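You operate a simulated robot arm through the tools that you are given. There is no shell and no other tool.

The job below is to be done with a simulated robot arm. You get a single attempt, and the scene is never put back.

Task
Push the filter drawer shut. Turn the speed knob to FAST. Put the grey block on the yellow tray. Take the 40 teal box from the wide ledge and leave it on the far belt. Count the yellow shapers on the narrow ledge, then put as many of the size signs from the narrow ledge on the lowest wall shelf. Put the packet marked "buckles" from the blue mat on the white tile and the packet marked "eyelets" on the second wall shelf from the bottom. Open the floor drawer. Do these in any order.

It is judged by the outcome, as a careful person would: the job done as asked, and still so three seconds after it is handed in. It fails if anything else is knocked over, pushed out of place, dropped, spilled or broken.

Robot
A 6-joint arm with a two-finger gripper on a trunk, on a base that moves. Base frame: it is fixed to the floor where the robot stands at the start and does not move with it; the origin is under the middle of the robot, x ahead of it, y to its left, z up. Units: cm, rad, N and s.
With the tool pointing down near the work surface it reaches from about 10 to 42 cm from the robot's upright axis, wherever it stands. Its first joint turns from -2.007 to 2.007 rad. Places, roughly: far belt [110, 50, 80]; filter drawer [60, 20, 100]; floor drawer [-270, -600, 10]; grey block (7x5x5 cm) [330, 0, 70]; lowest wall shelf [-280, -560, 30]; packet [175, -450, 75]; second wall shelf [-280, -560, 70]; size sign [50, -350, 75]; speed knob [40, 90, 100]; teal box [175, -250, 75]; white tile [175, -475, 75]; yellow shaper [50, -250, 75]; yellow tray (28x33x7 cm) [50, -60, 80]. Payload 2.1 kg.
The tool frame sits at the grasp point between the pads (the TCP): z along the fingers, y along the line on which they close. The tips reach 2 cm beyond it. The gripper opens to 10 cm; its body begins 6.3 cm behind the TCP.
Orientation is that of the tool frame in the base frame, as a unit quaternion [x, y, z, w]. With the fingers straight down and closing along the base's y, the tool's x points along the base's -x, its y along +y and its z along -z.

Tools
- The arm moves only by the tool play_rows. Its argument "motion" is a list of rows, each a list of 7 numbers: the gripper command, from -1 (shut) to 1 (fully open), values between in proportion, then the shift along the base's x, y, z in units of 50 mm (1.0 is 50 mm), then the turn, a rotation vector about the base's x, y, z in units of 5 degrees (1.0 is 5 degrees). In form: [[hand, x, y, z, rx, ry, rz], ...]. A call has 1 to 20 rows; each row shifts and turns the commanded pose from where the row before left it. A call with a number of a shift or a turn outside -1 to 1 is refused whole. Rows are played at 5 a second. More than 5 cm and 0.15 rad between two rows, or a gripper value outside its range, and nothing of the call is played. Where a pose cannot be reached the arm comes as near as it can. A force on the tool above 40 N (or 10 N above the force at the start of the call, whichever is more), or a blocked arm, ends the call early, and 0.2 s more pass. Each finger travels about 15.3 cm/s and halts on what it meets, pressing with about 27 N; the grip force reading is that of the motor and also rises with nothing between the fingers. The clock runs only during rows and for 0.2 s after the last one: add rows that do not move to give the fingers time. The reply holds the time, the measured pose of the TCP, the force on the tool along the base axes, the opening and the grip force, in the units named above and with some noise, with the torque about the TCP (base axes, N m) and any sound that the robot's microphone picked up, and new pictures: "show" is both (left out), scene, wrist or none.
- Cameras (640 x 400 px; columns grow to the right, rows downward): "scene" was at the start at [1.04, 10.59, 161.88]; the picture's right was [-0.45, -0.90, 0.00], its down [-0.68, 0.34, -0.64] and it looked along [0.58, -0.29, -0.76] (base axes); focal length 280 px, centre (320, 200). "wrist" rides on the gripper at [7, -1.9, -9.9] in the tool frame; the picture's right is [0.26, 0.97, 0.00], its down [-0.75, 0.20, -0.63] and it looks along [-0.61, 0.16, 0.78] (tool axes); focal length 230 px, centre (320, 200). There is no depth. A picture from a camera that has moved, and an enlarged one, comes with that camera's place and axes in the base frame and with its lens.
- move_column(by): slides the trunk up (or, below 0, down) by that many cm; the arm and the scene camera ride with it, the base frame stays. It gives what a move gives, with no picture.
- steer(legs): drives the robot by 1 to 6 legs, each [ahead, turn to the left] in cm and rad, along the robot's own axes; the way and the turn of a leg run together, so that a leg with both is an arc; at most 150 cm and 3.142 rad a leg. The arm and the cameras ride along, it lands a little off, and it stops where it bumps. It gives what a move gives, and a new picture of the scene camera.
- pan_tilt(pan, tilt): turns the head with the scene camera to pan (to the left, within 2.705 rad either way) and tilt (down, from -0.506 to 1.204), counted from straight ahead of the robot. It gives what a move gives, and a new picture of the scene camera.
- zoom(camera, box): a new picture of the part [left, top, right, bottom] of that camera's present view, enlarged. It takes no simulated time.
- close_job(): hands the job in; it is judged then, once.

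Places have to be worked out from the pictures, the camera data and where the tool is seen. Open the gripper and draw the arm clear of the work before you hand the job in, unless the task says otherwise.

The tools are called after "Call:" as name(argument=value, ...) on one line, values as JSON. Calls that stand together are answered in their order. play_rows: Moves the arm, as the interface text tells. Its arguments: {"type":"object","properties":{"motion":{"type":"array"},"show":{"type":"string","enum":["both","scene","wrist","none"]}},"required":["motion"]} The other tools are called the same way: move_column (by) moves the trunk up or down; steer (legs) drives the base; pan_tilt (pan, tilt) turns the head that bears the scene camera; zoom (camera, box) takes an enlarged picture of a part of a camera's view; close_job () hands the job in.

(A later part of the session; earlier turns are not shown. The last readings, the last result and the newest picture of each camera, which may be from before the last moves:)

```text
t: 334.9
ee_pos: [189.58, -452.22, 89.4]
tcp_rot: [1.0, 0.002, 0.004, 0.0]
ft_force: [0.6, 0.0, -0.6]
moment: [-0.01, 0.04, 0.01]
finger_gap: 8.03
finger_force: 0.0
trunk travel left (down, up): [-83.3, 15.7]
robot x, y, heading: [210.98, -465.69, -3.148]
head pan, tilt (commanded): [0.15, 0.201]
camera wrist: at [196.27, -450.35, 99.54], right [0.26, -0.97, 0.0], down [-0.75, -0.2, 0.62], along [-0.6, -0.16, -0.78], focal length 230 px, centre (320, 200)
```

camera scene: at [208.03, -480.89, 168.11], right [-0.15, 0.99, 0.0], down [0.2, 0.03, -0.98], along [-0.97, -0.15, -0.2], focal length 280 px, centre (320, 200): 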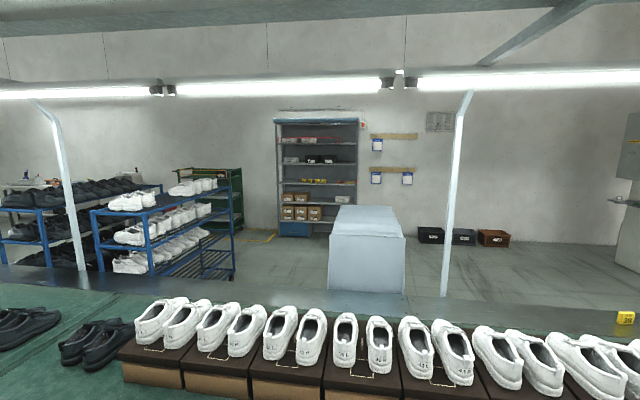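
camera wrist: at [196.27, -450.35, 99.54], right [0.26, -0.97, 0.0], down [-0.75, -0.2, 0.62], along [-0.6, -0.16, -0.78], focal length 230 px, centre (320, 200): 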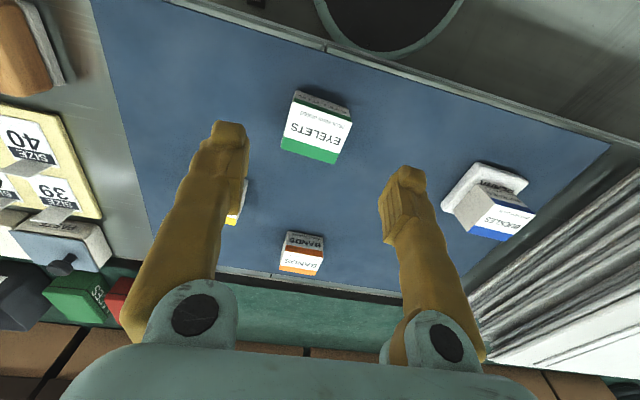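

Eyelets packet stands at ≈[189.2, -452.1]. I back out and shift the robot 25 cm toward +y, so the packet lies on the arm's left side where tilted poses work better.

Call:
steer(legs=[[-27, 0], [0, -1.571], [25, 0], [0, 1.571]])

Call:
pan_tilt(pan=0.1, tilt=0.9)

```text
t: 345.8
ee_pos: [216.58, -426.46, 89.43]
tcp_rot: [1.0, -0.009, 0.004, 0.0]
ft_force: [0.8, -0.1, 0.3]
moment: [-0.01, 0.02, 0.01]
finger_gap: 7.99
finger_force: 0.1
trunk travel left (down, up): [-83.3, 15.7]
robot x, y, heading: [237.62, -440.19, 3.124]
head pan, tilt (commanded): [0.15, 0.201]
camera scene: at [234.53, -455.52, 168.11], right [-0.13, 0.99, 0.0], down [0.2, 0.03, -0.98], along [-0.97, -0.13, -0.2], focal length 280 px, centre (320, 200)
```

scene: 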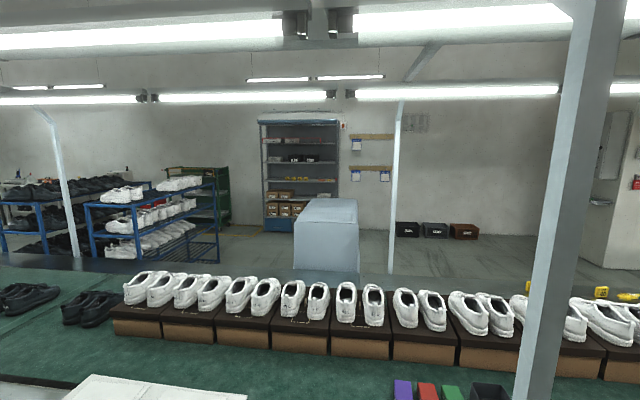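

```text
t: 346.9
ee_pos: [216.59, -426.43, 89.45]
tcp_rot: [1.0, -0.009, 0.004, 0.0]
ft_force: [0.0, 0.0, -0.2]
moment: [-0.01, -0.03, 0.03]
finger_gap: 8.02
finger_force: 0.1
trunk travel left (down, up): [-83.3, 15.7]
robot x, y, heading: [238.24, -440.19, 3.122]
head pan, tilt (commanded): [0.099, 0.901]
camera scene: at [236.25, -454.91, 161.96], right [-0.08, 1.0, 0.0], down [0.78, 0.06, -0.62], along [-0.62, -0.05, -0.78], focal length 280 px, centre (320, 200)
```

scene: 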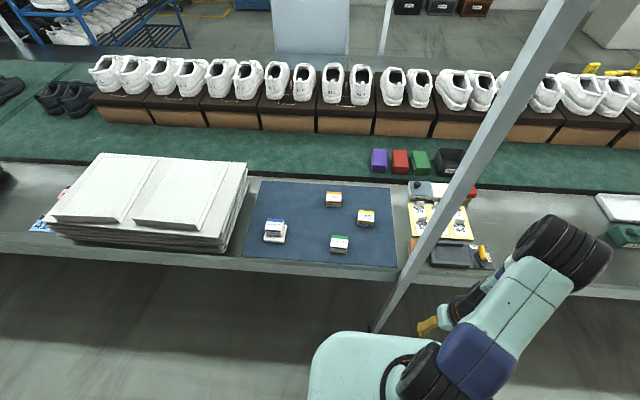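

I swing the tool left in front of the packet while tilting it 50° outward, staying ~15 cm back along the approach line.

Call:
play_rows(motion=[[0.6, 0, -0.51, 0.1, 0, 1, 0], [0.6, 0, -0.51, 0.1, 0, 1, 0], [0.6, -0.1, -0.51, 0.1, 0, 1, 0], [0.6, -0.2, -0.51, 0, 0, 1, 0], [0.6, -0.3, -0.51, 0, 0, 1, 0], [0.6, -0.3, -0.51, 0, 0, 1, 0], [0.6, -0.3, -0.51, 0, 0, 1, 0], [0.6, -0.3, -0.51, 0, 0, 1, 0], [0.6, -0.3, -0.51, 0, 0, 1, 0], [0.6, -0.3, -0.51, 0, 0, 1, 0], [0.6, 0, 0, 0, 0, 0, 0]])

```text
t: 349.3
ee_pos: [202.06, -449.59, 88.26]
tcp_rot: [0.908, -0.009, -0.42, 0.003]
ft_force: [0.0, -0.2, 0.5]
moment: [-0.03, 0.05, 0.02]
finger_gap: 7.98
finger_force: 0.1
out of reach, approached as far as the arm can: row 2, 3, 4, 5
trunk travel left (down, up): [-83.3, 15.7]
robot x, y, heading: [238.11, -440.41, 3.123]
head pan, tilt (commanded): [0.099, 0.901]
camera scene: at [236.24, -454.85, 161.96], right [-0.08, 1.0, 0.0], down [0.78, 0.06, -0.62], along [-0.62, -0.05, -0.78], focal length 280 px, centre (320, 200)
camera wrist: at [214.04, -447.9, 89.44], right [0.16, -0.97, -0.18], down [-0.01, -0.19, 0.98], along [-0.99, -0.15, -0.04], focal length 230 px, centre (320, 200)
```

scene: 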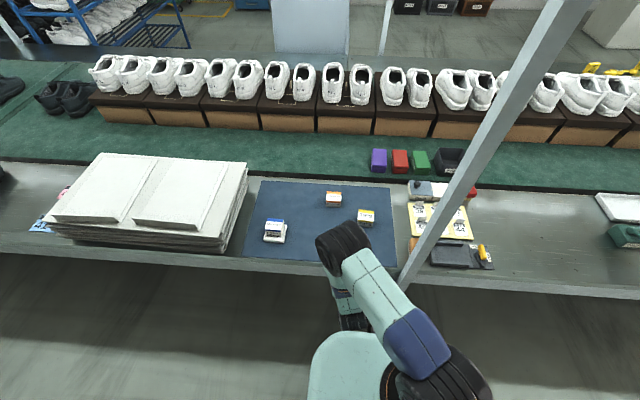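
wrist: 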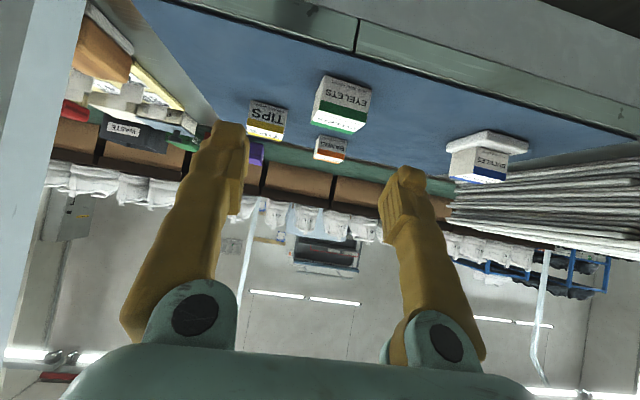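

Tilt is 49.7°, the packet is straight ahead. I advance along the approach line most of the way.

Call:
play_rows(motion=[[0.6, -0.3, -0.23, -0.3, 0, 0, 0], [0.6, -0.4, -0.23, -0.33, 0, 0, 0], [0.6, -0.42, 0, -0.33, 0, 0, 0], [0.6, -0.42, 0, -0.33, 0, 0, 0], [0.6, 0, 0, 0, 0, 0, 0]])

```text
t: 350.5
ee_pos: [194.52, -451.84, 81.82]
tcp_rot: [0.908, -0.008, -0.418, 0.004]
ft_force: [-0.1, -0.6, 0.2]
moment: [0.02, 0.02, 0.01]
finger_gap: 7.96
finger_force: 0.0
trunk travel left (down, up): [-83.3, 15.7]
robot x, y, heading: [237.94, -440.09, 3.121]
head pan, tilt (commanded): [0.099, 0.901]
camera scene: at [236.29, -454.95, 161.95], right [-0.08, 1.0, 0.0], down [0.78, 0.06, -0.62], along [-0.62, -0.05, -0.78], focal length 280 px, centre (320, 200)
camera wrist: at [206.43, -450.18, 82.98], right [0.16, -0.97, -0.18], down [-0.01, -0.19, 0.98], along [-0.99, -0.15, -0.04], focal length 230 px, centre (320, 200)
```

scene: 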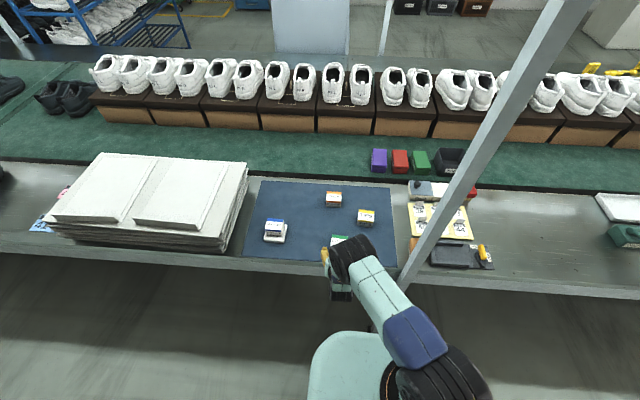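
wrist: 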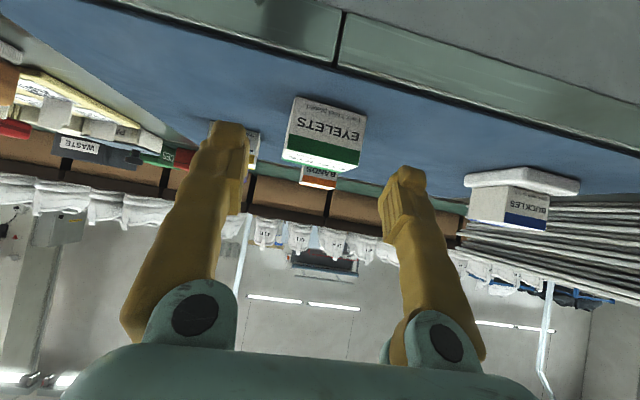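

Well centred. I advance the remaining ~6 cm and close.

Call:
play_rows(motion=[[0.6, -0.35, -0.03, -0.24, 0, 0, 0], [0.6, -0.35, 0, -0.24, 0, 0, 0], [0.6, -0.33, 0, -0.2, 0, 0, 0], [0.3, 0, 0, 0, 0, 0, 0], [-0.2, 0, 0, 0, 0, 0, 0], [-1, 0, 0, 0, 0, 0, 0], [-1, 0, 0, 0, 0, 0, 0]])

```text
t: 352.1
ee_pos: [189.39, -452.07, 78.45]
tcp_rot: [0.908, -0.008, -0.419, 0.004]
ft_force: [0.0, 0.1, 0.8]
moment: [0.04, 0.03, 0.02]
finger_gap: 5.52
finger_force: 27.0
trunk travel left (down, up): [-83.3, 15.7]
robot x, y, heading: [237.9, -440.05, 3.117]
head pan, tilt (commanded): [0.099, 0.901]
camera scene: at [236.23, -454.96, 161.95], right [-0.08, 1.0, 0.0], down [0.78, 0.06, -0.62], along [-0.62, -0.05, -0.78], focal length 280 px, centre (320, 200)
camera wrist: at [201.36, -450.42, 79.55], right [0.16, -0.97, -0.18], down [-0.01, -0.19, 0.98], along [-0.99, -0.15, -0.04], focal length 230 px, centre (320, 200)
```

scene: 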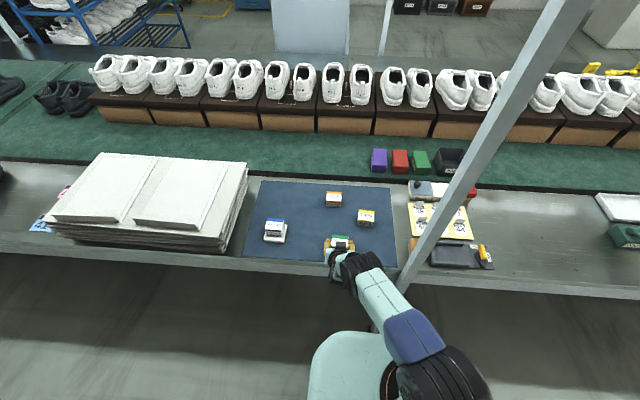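
wrist: 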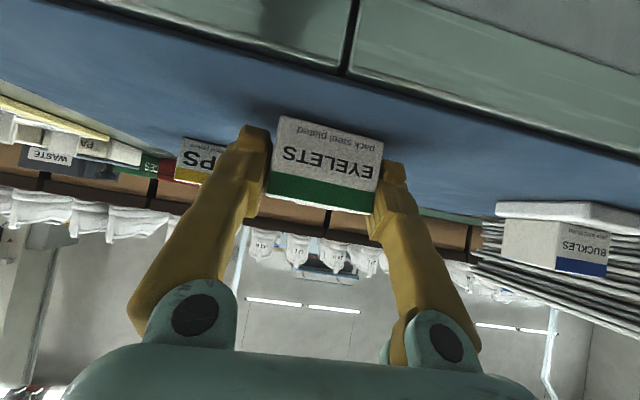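

Gripped with the tool tilted 50°, packet level. I lift with the trunk and back out.

Call:
move_column(by=12)

Call:
steer(legs=[[-22, 0]])

Call:
pan_tilt(pan=1.5, tilt=0.25)

```text
t: 353.6
ee_pos: [189.41, -452.12, 90.34]
tcp_rot: [0.908, -0.008, -0.419, 0.004]
ft_force: [-0.2, 0.1, -1.0]
moment: [0.02, -0.03, 0.02]
finger_gap: 5.5
finger_force: 26.7
trunk travel left (down, up): [-95.3, 3.7]
robot x, y, heading: [237.85, -440.26, 3.122]
head pan, tilt (commanded): [0.099, 0.901]
```

```text
t: 355.3
ee_pos: [210.48, -452.63, 90.24]
tcp_rot: [0.908, -0.006, -0.418, 0.005]
ft_force: [-0.6, 0.1, -1.1]
moment: [0.02, 0.01, 0.01]
finger_gap: 5.51
finger_force: 27.1
trunk travel left (down, up): [-95.3, 3.7]
robot x, y, heading: [259.25, -440.55, 3.122]
head pan, tilt (commanded): [0.099, 0.901]
camera scene: at [257.13, -455.35, 173.94], right [-0.08, 1.0, 0.0], down [0.78, 0.06, -0.62], along [-0.62, -0.05, -0.79], focal length 280 px, centre (320, 200)
```

scene: 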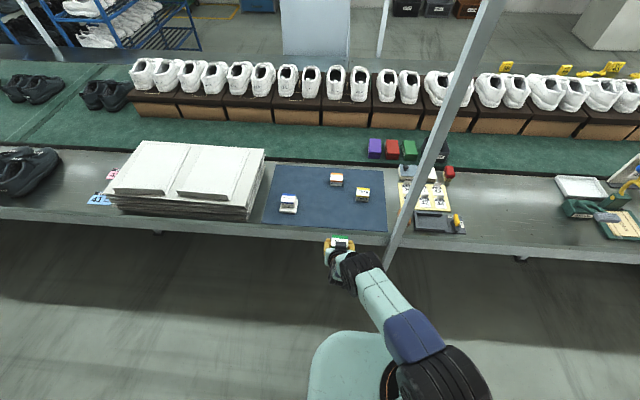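

```text
t: 356.8
ee_pos: [210.7, -452.67, 90.42]
tcp_rot: [0.908, -0.007, -0.42, 0.005]
ft_force: [-0.8, 0.1, -0.8]
moment: [0.03, -0.03, -0.02]
finger_gap: 5.52
finger_force: 27.0
trunk travel left (down, up): [-95.3, 3.7]
robot x, y, heading: [259.18, -440.49, 3.126]
head pan, tilt (commanded): [1.499, 0.25]
camera scene: at [264.26, -464.04, 179.65], right [-1.0, 0.09, 0.0], down [0.02, 0.25, -0.97], along [-0.09, -0.96, -0.25], focal length 280 px, centre (320, 200)
```

scene: 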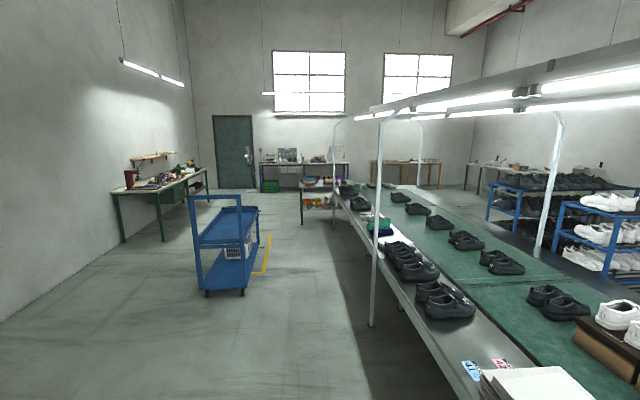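

I hold the packet safely. I take the known left-end route: turn to +y and drive up the far aisle.

Call:
steer(legs=[[0, -1.555], [150, 0], [150, 0], [150, 0]])

```text
t: 382.2
ee_pos: [234.32, 60.12, 90.46]
tcp_rot: [0.653, -0.63, -0.308, -0.286]
ft_force: [0.1, 0.3, -1.8]
moment: [-0.03, 0.03, 0.0]
finger_gap: 5.49
finger_force: 27.4
trunk travel left (down, up): [-95.3, 3.7]
robot x, y, heading: [248.66, 12.56, 1.605]
head pan, tilt (commanded): [1.499, 0.25]
camera scene: at [225.68, 6.24, 179.65], right [0.04, 1.0, 0.0], down [0.25, -0.01, -0.97], along [-0.97, 0.04, -0.25], focal length 280 px, centre (320, 200)
```

scene: 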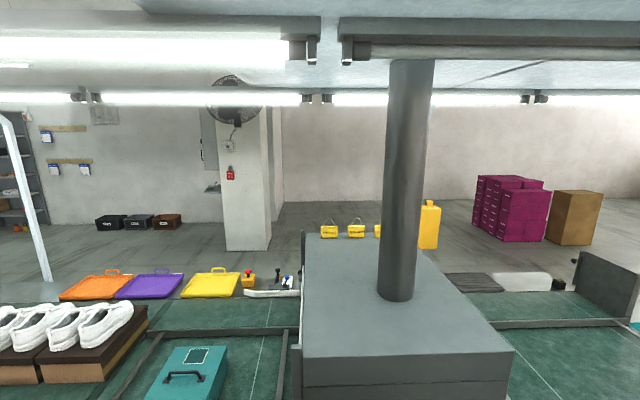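

On track at [249, 13]. I continue to y≈400, then across to x≈-60 and turn down the near aisle.

Call:
steer(legs=[[150, 0], [150, 0], [88, 0], [0, 1.537]])

Call:
pan_tilt(pan=0.0, tilt=0.45)

```text
t: 404.8
ee_pos: [188.34, 389.06, 90.35]
tcp_rot: [0.908, 0.001, -0.419, 0.008]
ft_force: [0.0, -0.5, -0.6]
moment: [0.03, -0.02, -0.02]
finger_gap: 5.47
finger_force: 26.8
trunk travel left (down, up): [-95.3, 3.7]
robot x, y, heading: [236.82, 401.74, 3.138]
head pan, tilt (commanded): [1.499, 0.25]
camera scene: at [242.06, 378.53, 179.65], right [-1.0, 0.07, 0.0], down [0.02, 0.25, -0.97], along [-0.07, -0.97, -0.25], focal length 280 px, centre (320, 200)
```

scene: 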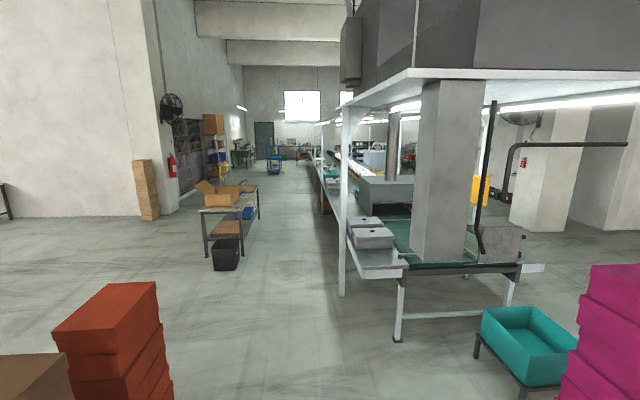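

```text
t: 406.4
ee_pos: [188.35, 389.16, 90.3]
tcp_rot: [0.908, 0.001, -0.418, 0.008]
ft_force: [0.4, 0.5, -1.7]
moment: [0.01, 0.0, 0.03]
finger_gap: 5.49
finger_force: 27.1
trunk travel left (down, up): [-95.3, 3.7]
robot x, y, heading: [236.49, 401.53, 3.139]
head pan, tilt (commanded): [0.0, 0.45]
camera scene: at [233.58, 387.84, 177.78], right [0.0, 1.0, 0.0], down [0.44, 0.0, -0.9], along [-0.9, 0.0, -0.44], focal length 280 px, centre (320, 200)
```

scene: 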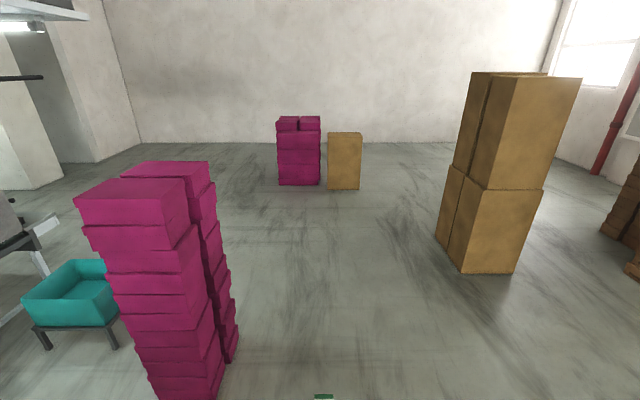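

Path ahead is clear (magenta stack ends at y≈334). I drive across to x≈-60 and turn left to face -y.

Call:
steer(legs=[[150, 0], [147, 0], [0, 1.574]])

Call:
pan_tilt(pan=0.0, tilt=0.35)

```text
t: 424.3
ee_pos: [-46.75, 356.0, 90.34]
tcp_rot: [0.657, 0.627, -0.297, 0.295]
ft_force: [0.0, 0.3, -1.1]
moment: [0.01, -0.01, -0.01]
finger_gap: 5.47
finger_force: 27.0
trunk travel left (down, up): [-95.3, 3.7]
robot x, y, heading: [-57.1, 404.67, -1.626]
head pan, tilt (commanded): [0.0, 0.45]
camera scene: at [-43.2, 400.92, 177.79], right [-1.0, 0.05, 0.0], down [0.02, 0.43, -0.9], along [-0.04, -0.9, -0.44], focal length 280 px, centre (320, 200)
```

scene: 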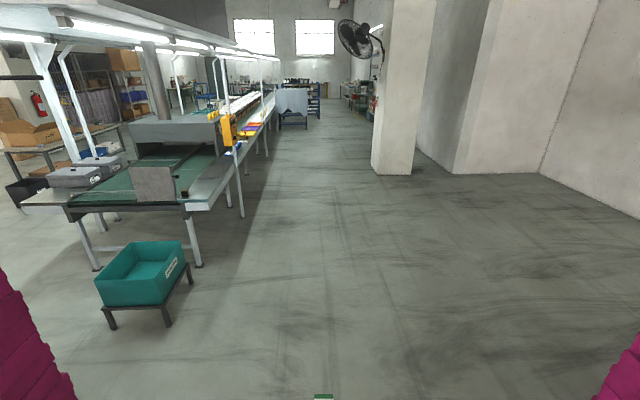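

```text
t: 425.0
ee_pos: [-46.6, 355.9, 90.45]
tcp_rot: [0.657, 0.627, -0.297, 0.295]
ft_force: [0.0, 0.5, -0.7]
moment: [0.01, -0.01, -0.02]
finger_gap: 5.5
finger_force: 27.1
trunk travel left (down, up): [-95.3, 3.7]
robot x, y, heading: [-57.14, 404.77, -1.62]
head pan, tilt (commanded): [0.0, 0.351]
camera scene: at [-43.19, 400.82, 178.7], right [-1.0, 0.05, 0.0], down [0.02, 0.34, -0.94], along [-0.05, -0.94, -0.34], focal length 280 px, centre (320, 200)
```

scene: 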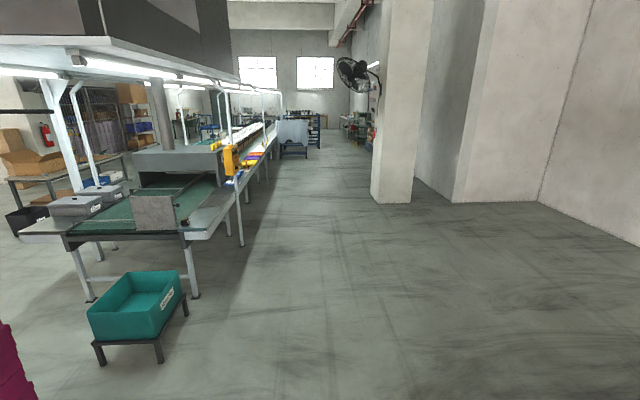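

The near aisle is open. I drive down it (heading slightly toward -x), checking drift part-way.

Call:
steer(legs=[[150, 0], [150, 0], [150, 0]])

```text
t: 446.8
ee_pos: [-73.6, -101.2, 90.37]
tcp_rot: [0.659, 0.624, -0.3, 0.293]
ft_force: [0.5, -0.6, -1.1]
moment: [0.05, 0.02, 0.03]
finger_gap: 5.49
finger_force: 26.8
trunk travel left (down, up): [-95.3, 3.7]
robot x, y, heading: [-83.77, -52.3, -1.631]
head pan, tilt (commanded): [0.0, 0.351]
camera scene: at [-69.63, -56.26, 178.71], right [-1.0, 0.06, 0.0], down [0.02, 0.34, -0.94], along [-0.05, -0.94, -0.34], focal length 280 px, centre (320, 200)
```

scene: 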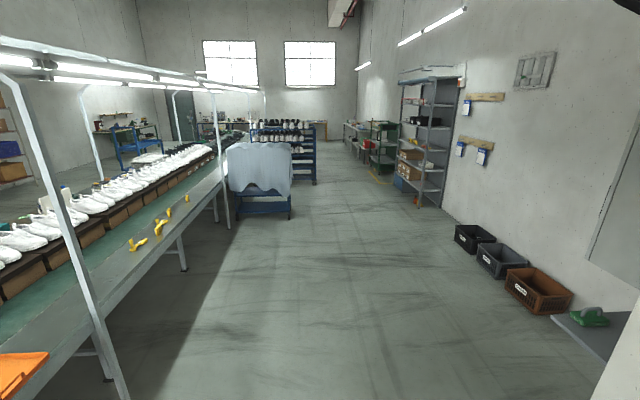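

I can see the rack (front at x≈-262, y≈-500 to -610) and, on the narrow ledge, the yellow pieces. I drive to a spot in front of the rack and face it.

Call:
steer(legs=[[0, -0.114], [150, 0], [150, 0], [150, 0], [42, 0], [0, -1.397]])

Call:
pan_tilt(pan=0.0, tilt=0.6)

```text
t: 474.7
ee_pos: [-214.87, -552.84, 90.3]
tcp_rot: [0.908, -0.014, -0.419, 0.001]
ft_force: [-1.0, 1.0, -1.2]
moment: [-0.02, -0.06, 0.0]
finger_gap: 5.49
finger_force: 27.0
trunk travel left (down, up): [-95.3, 3.7]
robot x, y, heading: [-166.53, -541.65, 3.103]
head pan, tilt (commanded): [0.0, 0.351]
camera scene: at [-169.87, -555.56, 178.71], right [0.04, 1.0, 0.0], down [0.34, -0.01, -0.94], along [-0.94, 0.03, -0.34], focal length 280 px, centre (320, 200)
```

scene: 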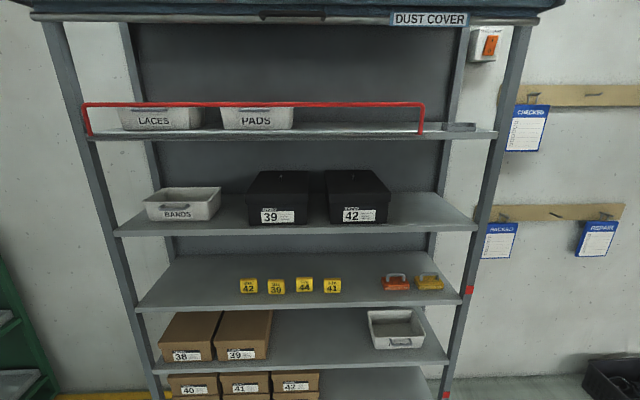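

```text
t: 475.5
ee_pos: [-214.88, -552.8, 90.39]
tcp_rot: [0.908, -0.015, -0.419, 0.001]
ft_force: [0.0, -0.4, -1.3]
moment: [-0.01, -0.04, 0.03]
finger_gap: 5.48
finger_force: 27.1
trunk travel left (down, up): [-95.3, 3.7]
robot x, y, heading: [-166.18, -541.72, 3.104]
head pan, tilt (commanded): [0.0, 0.6]
camera scene: at [-169.41, -555.55, 176.44], right [0.04, 1.0, 0.0], down [0.56, -0.02, -0.83], along [-0.82, 0.03, -0.56], focal length 280 px, centre (320, 200)
```

scene: 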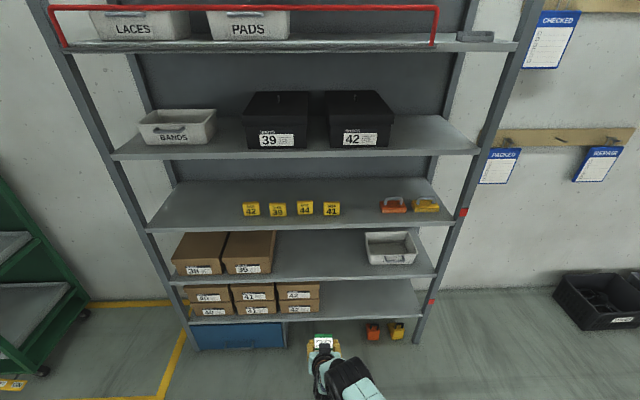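

The second shelf (top z≈65) has free space y≈-574 to -531, right in line with the packet (y≈-552.8). I lower the trunk so the packet travels ~5 cm above that shelf and drive in.

Call:
move_column(by=-17)

Call:
steer(legs=[[38, 0]])

Call:
pan_tilt(pan=0.0, tilt=0.8)

```text
t: 477.4
ee_pos: [-214.85, -552.79, 73.3]
tcp_rot: [0.908, -0.015, -0.418, 0.0]
ft_force: [-0.5, -0.1, -0.8]
moment: [-0.03, -0.05, 0.02]
finger_gap: 5.5
finger_force: 27.0
trunk travel left (down, up): [-78.3, 20.7]
robot x, y, heading: [-166.18, -541.58, 3.109]
head pan, tilt (commanded): [0.0, 0.6]
```

```text
t: 479.9
ee_pos: [-253.71, -551.79, 73.35]
tcp_rot: [0.908, -0.013, -0.419, 0.001]
ft_force: [0.0, -0.2, 0.1]
moment: [-0.02, 0.01, 0.01]
finger_gap: 5.5
finger_force: 27.9
trunk travel left (down, up): [-78.3, 20.7]
robot x, y, heading: [-205.09, -540.37, 3.11]
head pan, tilt (commanded): [0.0, 0.6]
camera scene: at [-208.27, -554.24, 159.43], right [0.03, 1.0, 0.0], down [0.56, -0.02, -0.83], along [-0.82, 0.03, -0.56], focal length 280 px, centre (320, 200)
```

scene: 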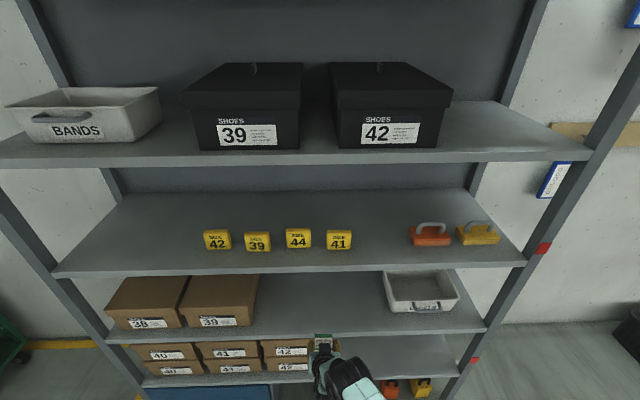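

```text
t: 480.6
ee_pos: [-253.86, -551.74, 73.3]
tcp_rot: [0.908, -0.013, -0.419, 0.002]
ft_force: [-0.5, -0.3, -0.3]
moment: [0.0, 0.0, 0.0]
finger_gap: 5.49
finger_force: 27.4
trunk travel left (down, up): [-78.3, 20.7]
robot x, y, heading: [-205.05, -540.48, 3.113]
head pan, tilt (commanded): [0.0, 0.799]
camera scene: at [-207.54, -554.26, 157.75], right [0.03, 1.0, 0.0], down [0.72, -0.02, -0.7], along [-0.7, 0.02, -0.72], focal length 280 px, centre (320, 200)
```

scene: 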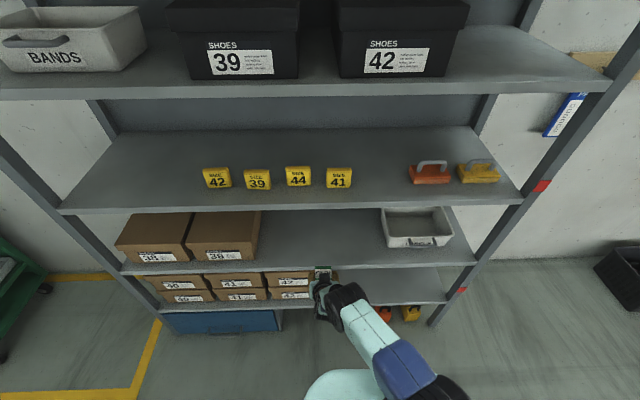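

The packet is at [-254, -551.7] just in front of the shelf edge (x≈-263). I drive 12 cm more so it passes over the shelf, between carton 39 and the white bin.

Call:
steer(legs=[[12, 0]])

Call:
play_rows(motion=[[-1, -0.3, 0, 0, 0, 0, 0], [-1, -0.3, 0, 0, 0, 0, 0], [-1, -0.2, 0, -0.2, 0, 0, 0], [-1, 0, 0, 0, 0, 0, 0]])

```text
t: 481.8
ee_pos: [-265.64, -551.4, 73.42]
tcp_rot: [0.908, -0.012, -0.42, 0.001]
ft_force: [0.4, -0.4, -1.7]
moment: [0.01, -0.02, -0.01]
finger_gap: 5.49
finger_force: 27.2
trunk travel left (down, up): [-78.3, 20.7]
robot x, y, heading: [-217.58, -540.1, 3.112]
head pan, tilt (commanded): [0.0, 0.799]
camera scene: at [-219.34, -553.87, 157.75], right [0.03, 1.0, 0.0], down [0.72, -0.02, -0.7], along [-0.7, 0.02, -0.72], focal length 280 px, centre (320, 200)
```

scene: 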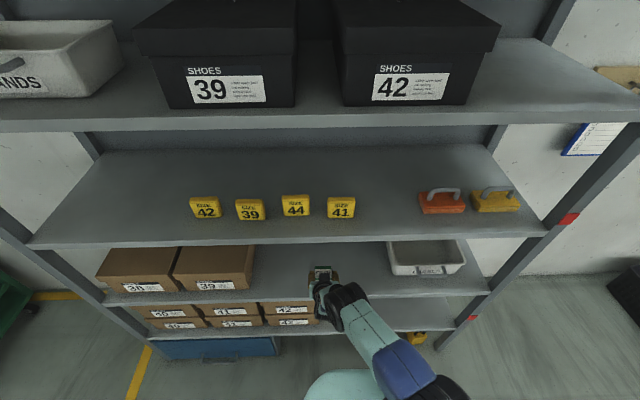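

```text
t: 482.8
ee_pos: [-269.47, -551.18, 72.51]
tcp_rot: [0.909, -0.013, -0.418, 0.001]
ft_force: [-0.7, 0.7, -1.0]
moment: [0.0, -0.01, -0.01]
finger_gap: 5.48
finger_force: 27.3
out of reach, approached as far as the arm can: row 3
trunk travel left (down, up): [-78.3, 20.7]
robot x, y, heading: [-217.15, -540.23, 3.107]
head pan, tilt (commanded): [0.0, 0.799]
camera scene: at [-219.44, -553.89, 157.74], right [0.03, 1.0, 0.0], down [0.72, -0.02, -0.7], along [-0.7, 0.02, -0.72], focal length 280 px, centre (320, 200)
camera wrist: at [-257.34, -549.79, 73.71], right [0.14, -0.97, -0.19], down [-0.01, -0.19, 0.98], along [-0.99, -0.14, -0.04], focal length 230 px, centre (320, 200)
```

scene: 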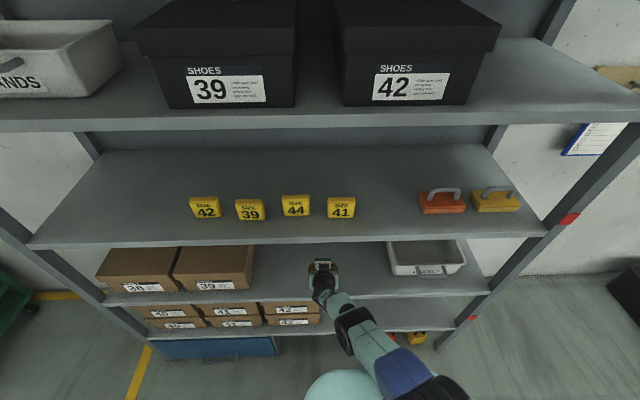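
wrist: 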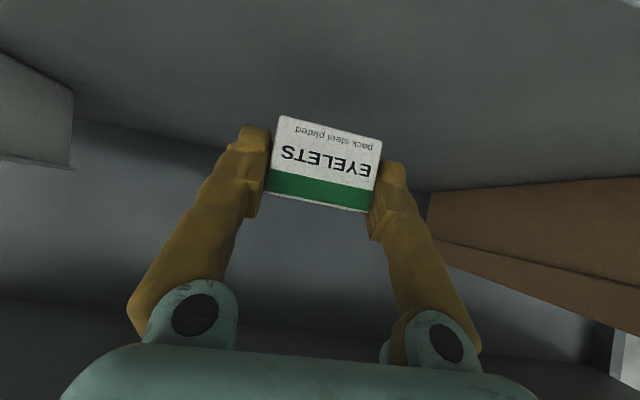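

The packet is ~6 cm inside the shelf edge with clear space around. I lower with the trunk, watching the force.

Call:
move_column(by=-3)

Call:
move_column(by=-1)

Call:
zoom(camera="wrist", box=[160, 40, 480, 240])

```text
t: 483.6
ee_pos: [-269.39, -551.32, 69.57]
tcp_rot: [0.908, -0.014, -0.419, -0.001]
ft_force: [-0.3, -0.3, -0.8]
moment: [0.0, 0.0, 0.01]
finger_gap: 5.49
finger_force: 27.1
trunk travel left (down, up): [-75.3, 23.7]
robot x, y, heading: [-217.18, -540.38, 3.112]
head pan, tilt (commanded): [0.0, 0.799]
```

```text
t: 484.1
ee_pos: [-269.32, -551.4, 69.18]
tcp_rot: [0.905, -0.015, -0.425, -0.001]
ft_force: [-7.6, -1.5, 28.9]
moment: [0.07, 0.18, 0.03]
finger_gap: 5.5
finger_force: 27.8
trunk travel left (down, up): [-74.3, 24.7]
robot x, y, heading: [-216.7, -540.01, 3.113]
head pan, tilt (commanded): [0.0, 0.799]
```

```text
2.00 times, centred on (320, 140) of wrist
camera zoom: at [-257.43, -549.81, 70.16], right [0.14, -0.97, -0.19], down [0.0, -0.19, 0.98], along [-0.99, -0.14, -0.03], focal length 460 px, centre (320, 320)
```

zoom: 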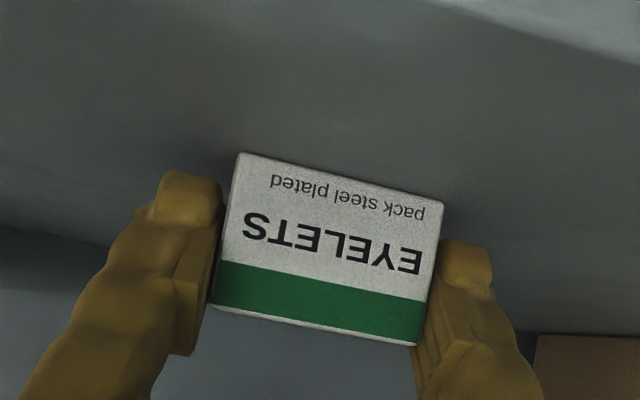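

Contact (29 N): the packet is on the shelf (top ≈66.4). I raise 0.6 cm to unload, then open.

Call:
move_column(by=0.6)

Call:
play_rows(motion=[[-1, 0, 0, 0, 0, 0, 0], [-0.2, 0, 0, 0, 0, 0, 0], [0.3, 0, 0, 0, 0, 0, 0], [0.5, 0, 0, 0, 0, 0, 0], [0.5, 0, 0, 0, 0, 0, 0]])

```text
t: 484.7
ee_pos: [-269.18, -551.25, 69.12]
tcp_rot: [0.909, -0.013, -0.417, 0.0]
ft_force: [-3.5, -0.7, 11.3]
moment: [-0.02, 0.6, 0.04]
finger_gap: 5.5
finger_force: 26.7
trunk travel left (down, up): [-74.9, 24.1]
robot x, y, heading: [-217.35, -539.92, 3.109]
head pan, tilt (commanded): [0.0, 0.799]
```

```text
t: 485.9
ee_pos: [-269.27, -551.38, 69.09]
tcp_rot: [0.908, -0.013, -0.42, 0.0]
ft_force: [0.3, -0.2, -0.2]
moment: [-0.01, 0.02, -0.01]
finger_gap: 7.53
finger_force: 0.1
trunk travel left (down, up): [-74.9, 24.1]
robot x, y, heading: [-216.63, -540.09, 3.11]
head pan, tilt (commanded): [0.0, 0.799]
camera scene: at [-219.45, -553.88, 154.34], right [0.03, 1.0, 0.0], down [0.72, -0.02, -0.7], along [-0.7, 0.02, -0.72], focal length 280 px, centre (320, 200)
camera wrist: at [-257.35, -549.79, 70.32], right [0.14, -0.97, -0.19], down [-0.01, -0.19, 0.98], along [-0.99, -0.14, -0.04], focal length 230 px, centre (320, 200)
```

scene: 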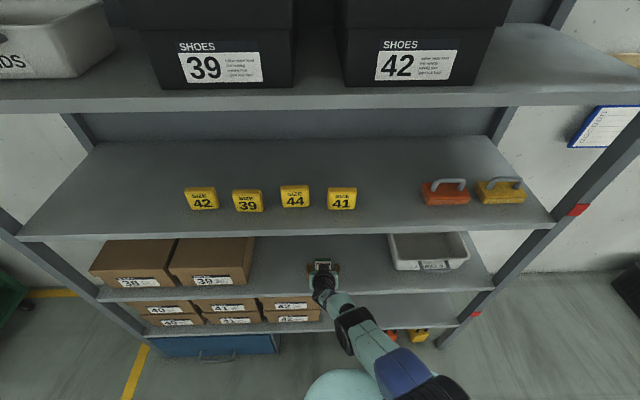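
wrist: 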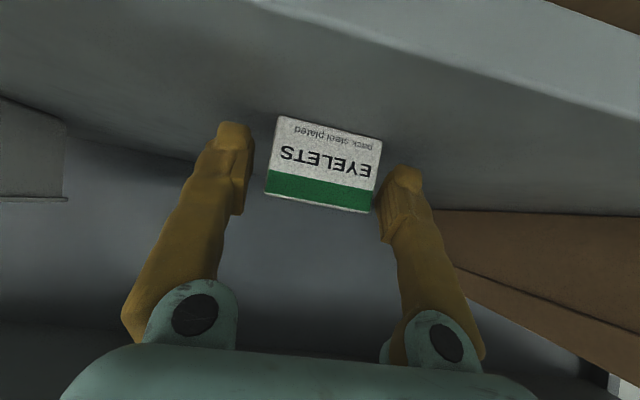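

Released and the packet stands upright. I withdraw along the tool axis and then back the robot off.

Call:
play_rows(motion=[[0.5, 0.15, 0.02, 0.12, 0, 0, 0], [0.6, 0.25, 0, 0.2, 0, 0, 0], [0.6, 0.35, 0, 0.28, 0, 0, 0], [0.6, 0.4, 0, 0.33, 0, 0, 0], [0.6, 0.4, 0, 0.33, 0, 0, 0], [0.6, 0, 0, 0, 0, 0, 0]], show="wrist")

Call:
steer(legs=[[-25, 0]])

Call:
zoom(camera="scene", box=[130, 180, 450, 380])

```text
t: 487.3
ee_pos: [-261.46, -551.17, 75.3]
tcp_rot: [0.908, -0.013, -0.419, -0.001]
ft_force: [-0.1, -0.4, 0.1]
moment: [-0.01, 0.02, -0.01]
finger_gap: 7.99
finger_force: 0.0
trunk travel left (down, up): [-74.9, 24.1]
robot x, y, heading: [-216.74, -540.07, 3.117]
head pan, tilt (commanded): [0.0, 0.799]
camera wrist: at [-249.49, -549.75, 76.55], right [0.14, -0.97, -0.19], down [-0.01, -0.19, 0.98], along [-0.99, -0.14, -0.04], focal length 230 px, centre (320, 200)
```

wrist: 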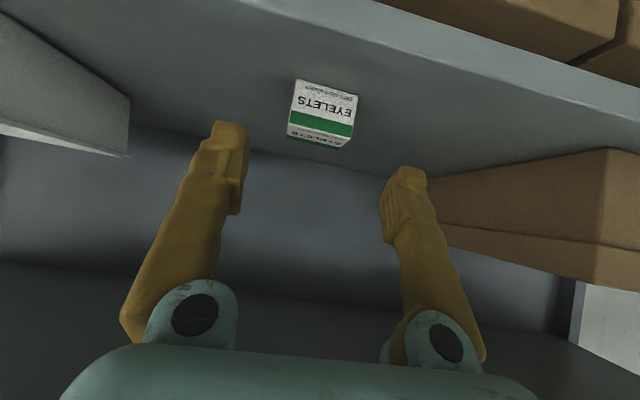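

```text
t: 489.1
ee_pos: [-236.71, -551.92, 75.29]
tcp_rot: [0.908, -0.015, -0.419, -0.002]
ft_force: [0.5, 0.8, -0.1]
moment: [-0.01, 0.01, 0.0]
finger_gap: 8.0
finger_force: 0.1
trunk travel left (down, up): [-74.9, 24.1]
robot x, y, heading: [-192.02, -540.87, 3.1]
head pan, tilt (commanded): [0.0, 0.799]
camera scene: at [-194.62, -554.7, 154.34], right [0.04, 1.0, 0.0], down [0.72, -0.03, -0.7], along [-0.7, 0.03, -0.72], focal length 280 px, centre (320, 200)
```

scene: 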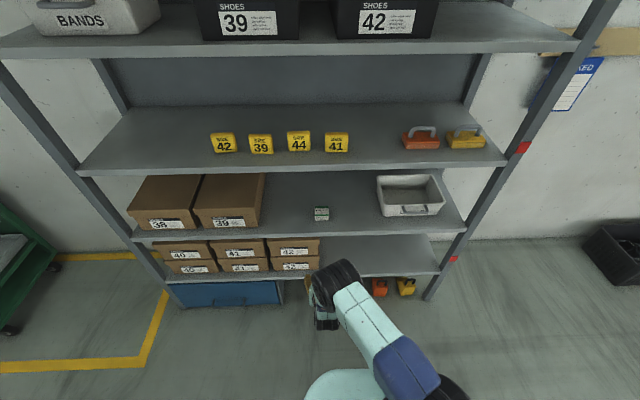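

```text
2.00 times, centred on (290, 280) of scene
camera zoom: at [-194.62, -554.7, 154.34], right [0.04, 1.0, 0.0], down [0.72, -0.03, -0.7], along [-0.7, 0.03, -0.72], focal length 560 px, centre (380, 40)
```

zoom: 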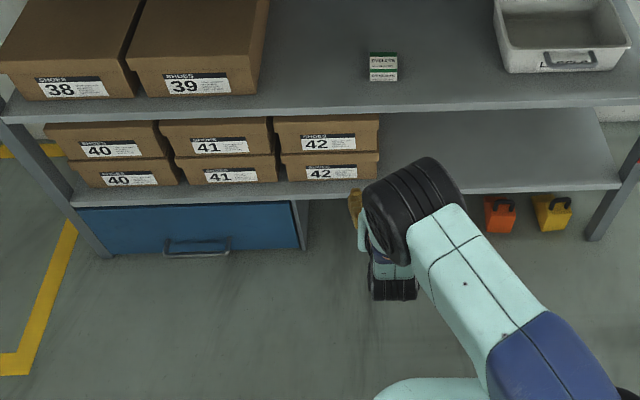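

The eyelets packet is standing on the second shelf. The floor drawer (blue, left under the rack) has its handle at ≈[-258, -599, 14]. I shift the robot to y≈-578 and lower the trunk for a close look.

Call:
steer(legs=[[0, 1.612], [38, 0], [0, -1.571]])

Call:
move_column(by=-40)

Call:
pan_tilt(pan=0.15, tilt=0.75)

```text
t: 499.4
ee_pos: [-235.07, -592.1, 75.38]
tcp_rot: [0.908, 0.004, -0.419, 0.007]
ft_force: [-0.5, -0.6, 0.4]
moment: [-0.01, 0.0, 0.01]
finger_gap: 8.01
finger_force: 0.0
trunk travel left (down, up): [-74.9, 24.1]
robot x, y, heading: [-191.21, -579.62, -3.139]
head pan, tilt (commanded): [0.0, 0.799]
camera scene: at [-192.96, -593.22, 154.34], right [0.0, 1.0, 0.0], down [0.72, 0.0, -0.7], along [-0.7, 0.0, -0.72], focal length 280 px, centre (320, 200)
```

scene: 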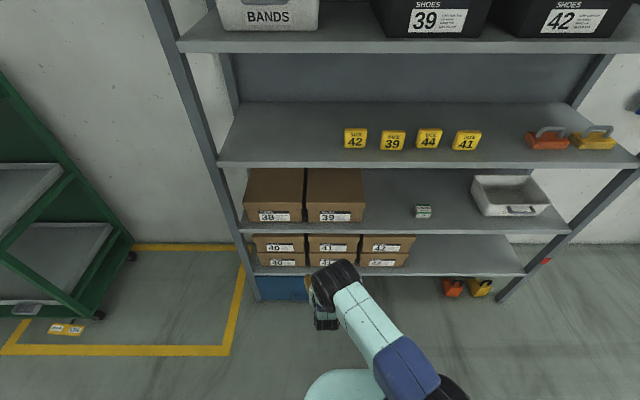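

```text
t: 503.2
ee_pos: [-234.94, -592.15, 35.53]
tcp_rot: [0.908, 0.003, -0.419, 0.007]
ft_force: [-0.3, 0.3, 0.4]
moment: [-0.03, -0.04, -0.02]
finger_gap: 8.01
finger_force: 0.0
trunk travel left (down, up): [-34.9, 64.1]
robot x, y, heading: [-190.74, -579.21, -3.137]
head pan, tilt (commanded): [0.0, 0.799]
```

```text
t: 503.9
ee_pos: [-235.04, -592.12, 35.43]
tcp_rot: [0.908, 0.004, -0.418, 0.007]
ft_force: [0.3, 0.0, -1.0]
moment: [-0.02, 0.0, -0.01]
finger_gap: 7.97
finger_force: 0.0
trunk travel left (down, up): [-34.9, 64.1]
robot x, y, heading: [-191.16, -579.11, -3.134]
head pan, tilt (commanded): [0.15, 0.75]
camera scene: at [-193.08, -594.45, 114.74], right [-0.15, 0.99, 0.0], down [0.67, 0.1, -0.73], along [-0.72, -0.11, -0.68], focal length 280 px, centre (320, 200)
```

scene: 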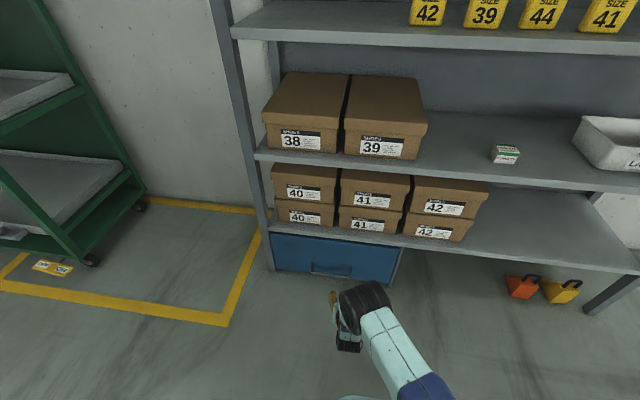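

I zoom on the drawer handle.

Call:
zoom(camera="scene", box=[250, 215, 420, 310])

Call:
zoom(camera="wrist", box=[0, 0, 640, 400])

```text
3.76 times, centred on (335, 262) of scene
camera zoom: at [-193.08, -594.45, 114.74], right [-0.15, 0.99, 0.0], down [0.67, 0.1, -0.73], along [-0.72, -0.11, -0.68], focal length 1055 px, centre (264, -35)
```

zoom: 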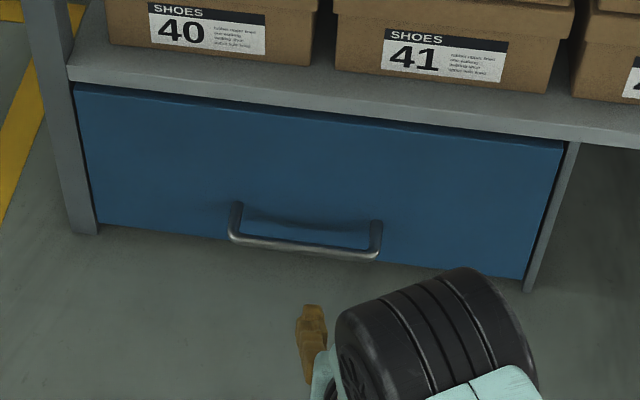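

```text
1.00 times, centred on (320, 200) of wrist (not enlarged: the box is as wide or as high as the picture)
camera zoom: at [-223.15, -590.15, 36.53], right [0.18, -0.97, -0.19], down [-0.01, -0.19, 0.98], along [-0.98, -0.17, -0.04], focal length 230 px, centre (320, 200)
```

zoom: 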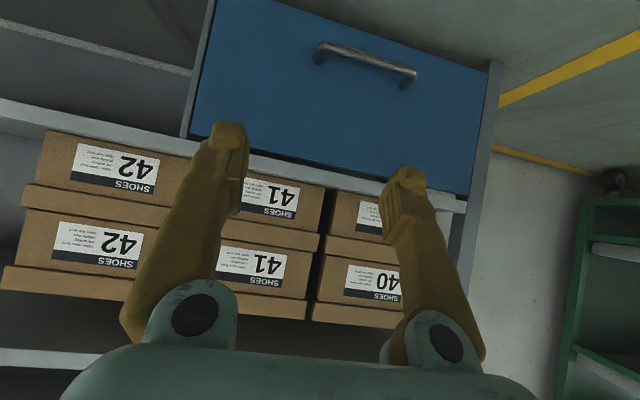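

Handle bar: centre ≈[-256.9, -599.6, 12.6], ~17 cm long, standing ~4 cm off the drawer front. I'll hook both fingertips behind it from above (tool tilted ~25°) and pull by backing up. First I set the arm posture.

Call:
play_rows(motion=[[0.2, 0.2, -0.2, 0.5, 0, -1, 0], [0.2, 0.2, -0.2, 0.5, 0, -1, 0], [0.2, 0.2, -0.2, 0.5, 0, -1, 0], [0.2, 0.2, -0.2, 0.5, 0, -1, 0], [0.2, 0.2, -0.2, 0.5, 0, -1, 0], [0.2, 0.2, -0.2, 0.5, 0, 0, 0], [0.2, 0.2, -0.2, 0.5, 0, 0, 0], [0.2, 0.2, -0.1, 0.5, 0, 0, 0], [0.2, 0, 0, 0, 0, 0, 0]], show="none")

Call:
move_column(by=-34)

```text
t: 505.9
ee_pos: [-226.94, -599.78, 55.41]
tcp_rot: [0.977, 0.001, -0.212, 0.006]
ft_force: [-0.2, -0.2, 0.3]
moment: [0.0, -0.02, 0.01]
finger_gap: 6.0
finger_force: 0.1
trunk travel left (down, up): [-34.9, 64.1]
robot x, y, heading: [-191.53, -579.22, -3.139]
head pan, tilt (commanded): [0.15, 0.75]
```

```text
t: 509.2
ee_pos: [-226.98, -599.95, 21.36]
tcp_rot: [0.977, 0.001, -0.212, 0.006]
ft_force: [0.1, 0.1, 0.5]
moment: [0.01, 0.01, 0.01]
finger_gap: 5.96
finger_force: 0.0
trunk travel left (down, up): [-0.9, 98.1]
robot x, y, heading: [-191.06, -579.24, -3.137]
head pan, tilt (commanded): [0.15, 0.75]
```

Now at z≈21, tilt 24°. I drive 20 cm closer and check the wrist view.

Call:
steer(legs=[[20, 0]])

Call:
zoom(camera="wrist", box=[0, 0, 640, 400])

```text
t: 510.8
ee_pos: [-246.53, -600.12, 21.43]
tcp_rot: [0.977, 0.002, -0.212, 0.007]
ft_force: [0.3, 1.1, 0.7]
moment: [0.05, -0.01, 0.02]
finger_gap: 5.97
finger_force: 0.1
trunk travel left (down, up): [-0.9, 98.1]
robot x, y, heading: [-210.84, -579.31, -3.134]
head pan, tilt (commanded): [0.15, 0.75]
camera scene: at [-212.73, -594.58, 80.74], right [-0.16, 0.99, 0.0], down [0.67, 0.11, -0.73], along [-0.72, -0.11, -0.68], focal length 280 px, centre (320, 200)
```

scene: 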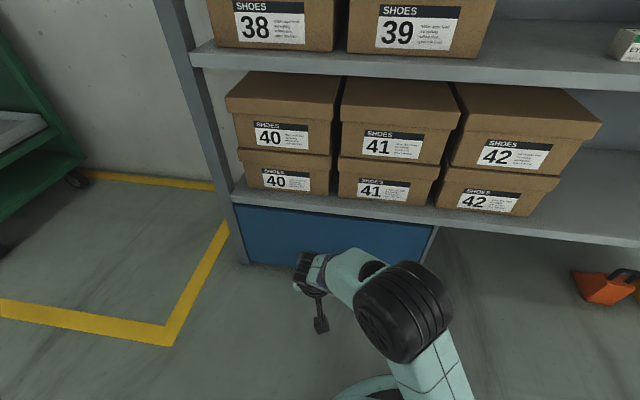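

```text
1.00 times, centred on (320, 200) of wrist (not enlarged: the box is as wide or as high as the picture)
camera zoom: at [-236.24, -598.09, 27.65], right [0.24, -0.97, -0.09], down [-0.42, -0.19, 0.89], along [-0.87, -0.18, -0.45], focal length 230 px, centre (320, 200)
```

zoom: 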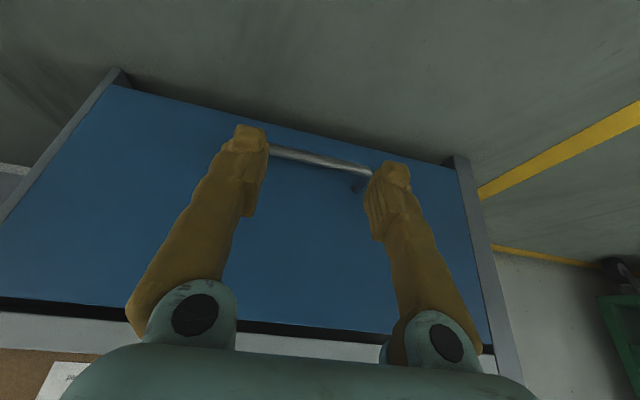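

The bar is visible between the fingertips. I advance to just above/behind it, then insert along the tool axis.

Call:
play_rows(motion=[[0.2, -0.5, -0.04, 0, 0, 0, 0], [0.2, -0.6, -0.04, 0, 0, 0, 0], [0.2, -0.54, 0, 0, 0, 0, 0], [0.2, -0.1, 0, -0.22, 0, 0, 0], [0.2, 0, 0, 0, 0, 0, 0]])

```text
t: 512.0
ee_pos: [-255.26, -600.56, 20.48]
tcp_rot: [0.977, 0.003, -0.212, 0.007]
ft_force: [0.0, -1.1, -0.3]
moment: [0.01, 0.0, 0.03]
finger_gap: 6.0
finger_force: 0.1
trunk travel left (down, up): [-0.9, 98.1]
robot x, y, heading: [-211.1, -579.44, -3.139]
head pan, tilt (commanded): [0.15, 0.75]
camera scene: at [-212.73, -594.58, 80.74], right [-0.16, 0.99, 0.0], down [0.67, 0.11, -0.73], along [-0.72, -0.11, -0.68], focal length 280 px, centre (320, 200)
camera wrist: at [-245.0, -598.44, 26.65], right [0.24, -0.97, -0.09], down [-0.42, -0.19, 0.89], along [-0.87, -0.18, -0.45], focal length 230 px, centre (320, 200)
```

scene: 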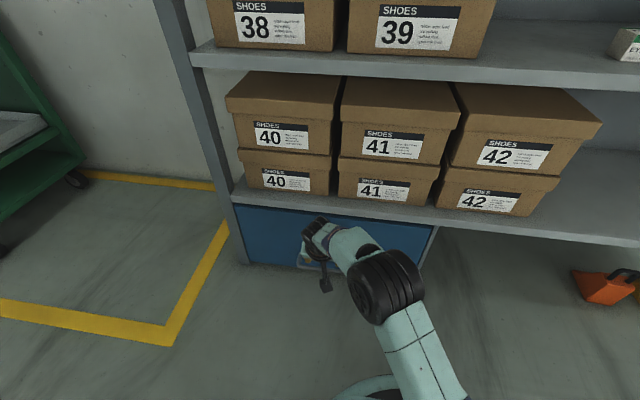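
wrist: 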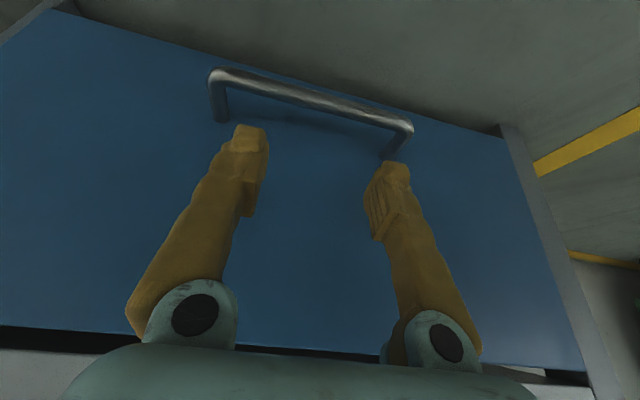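

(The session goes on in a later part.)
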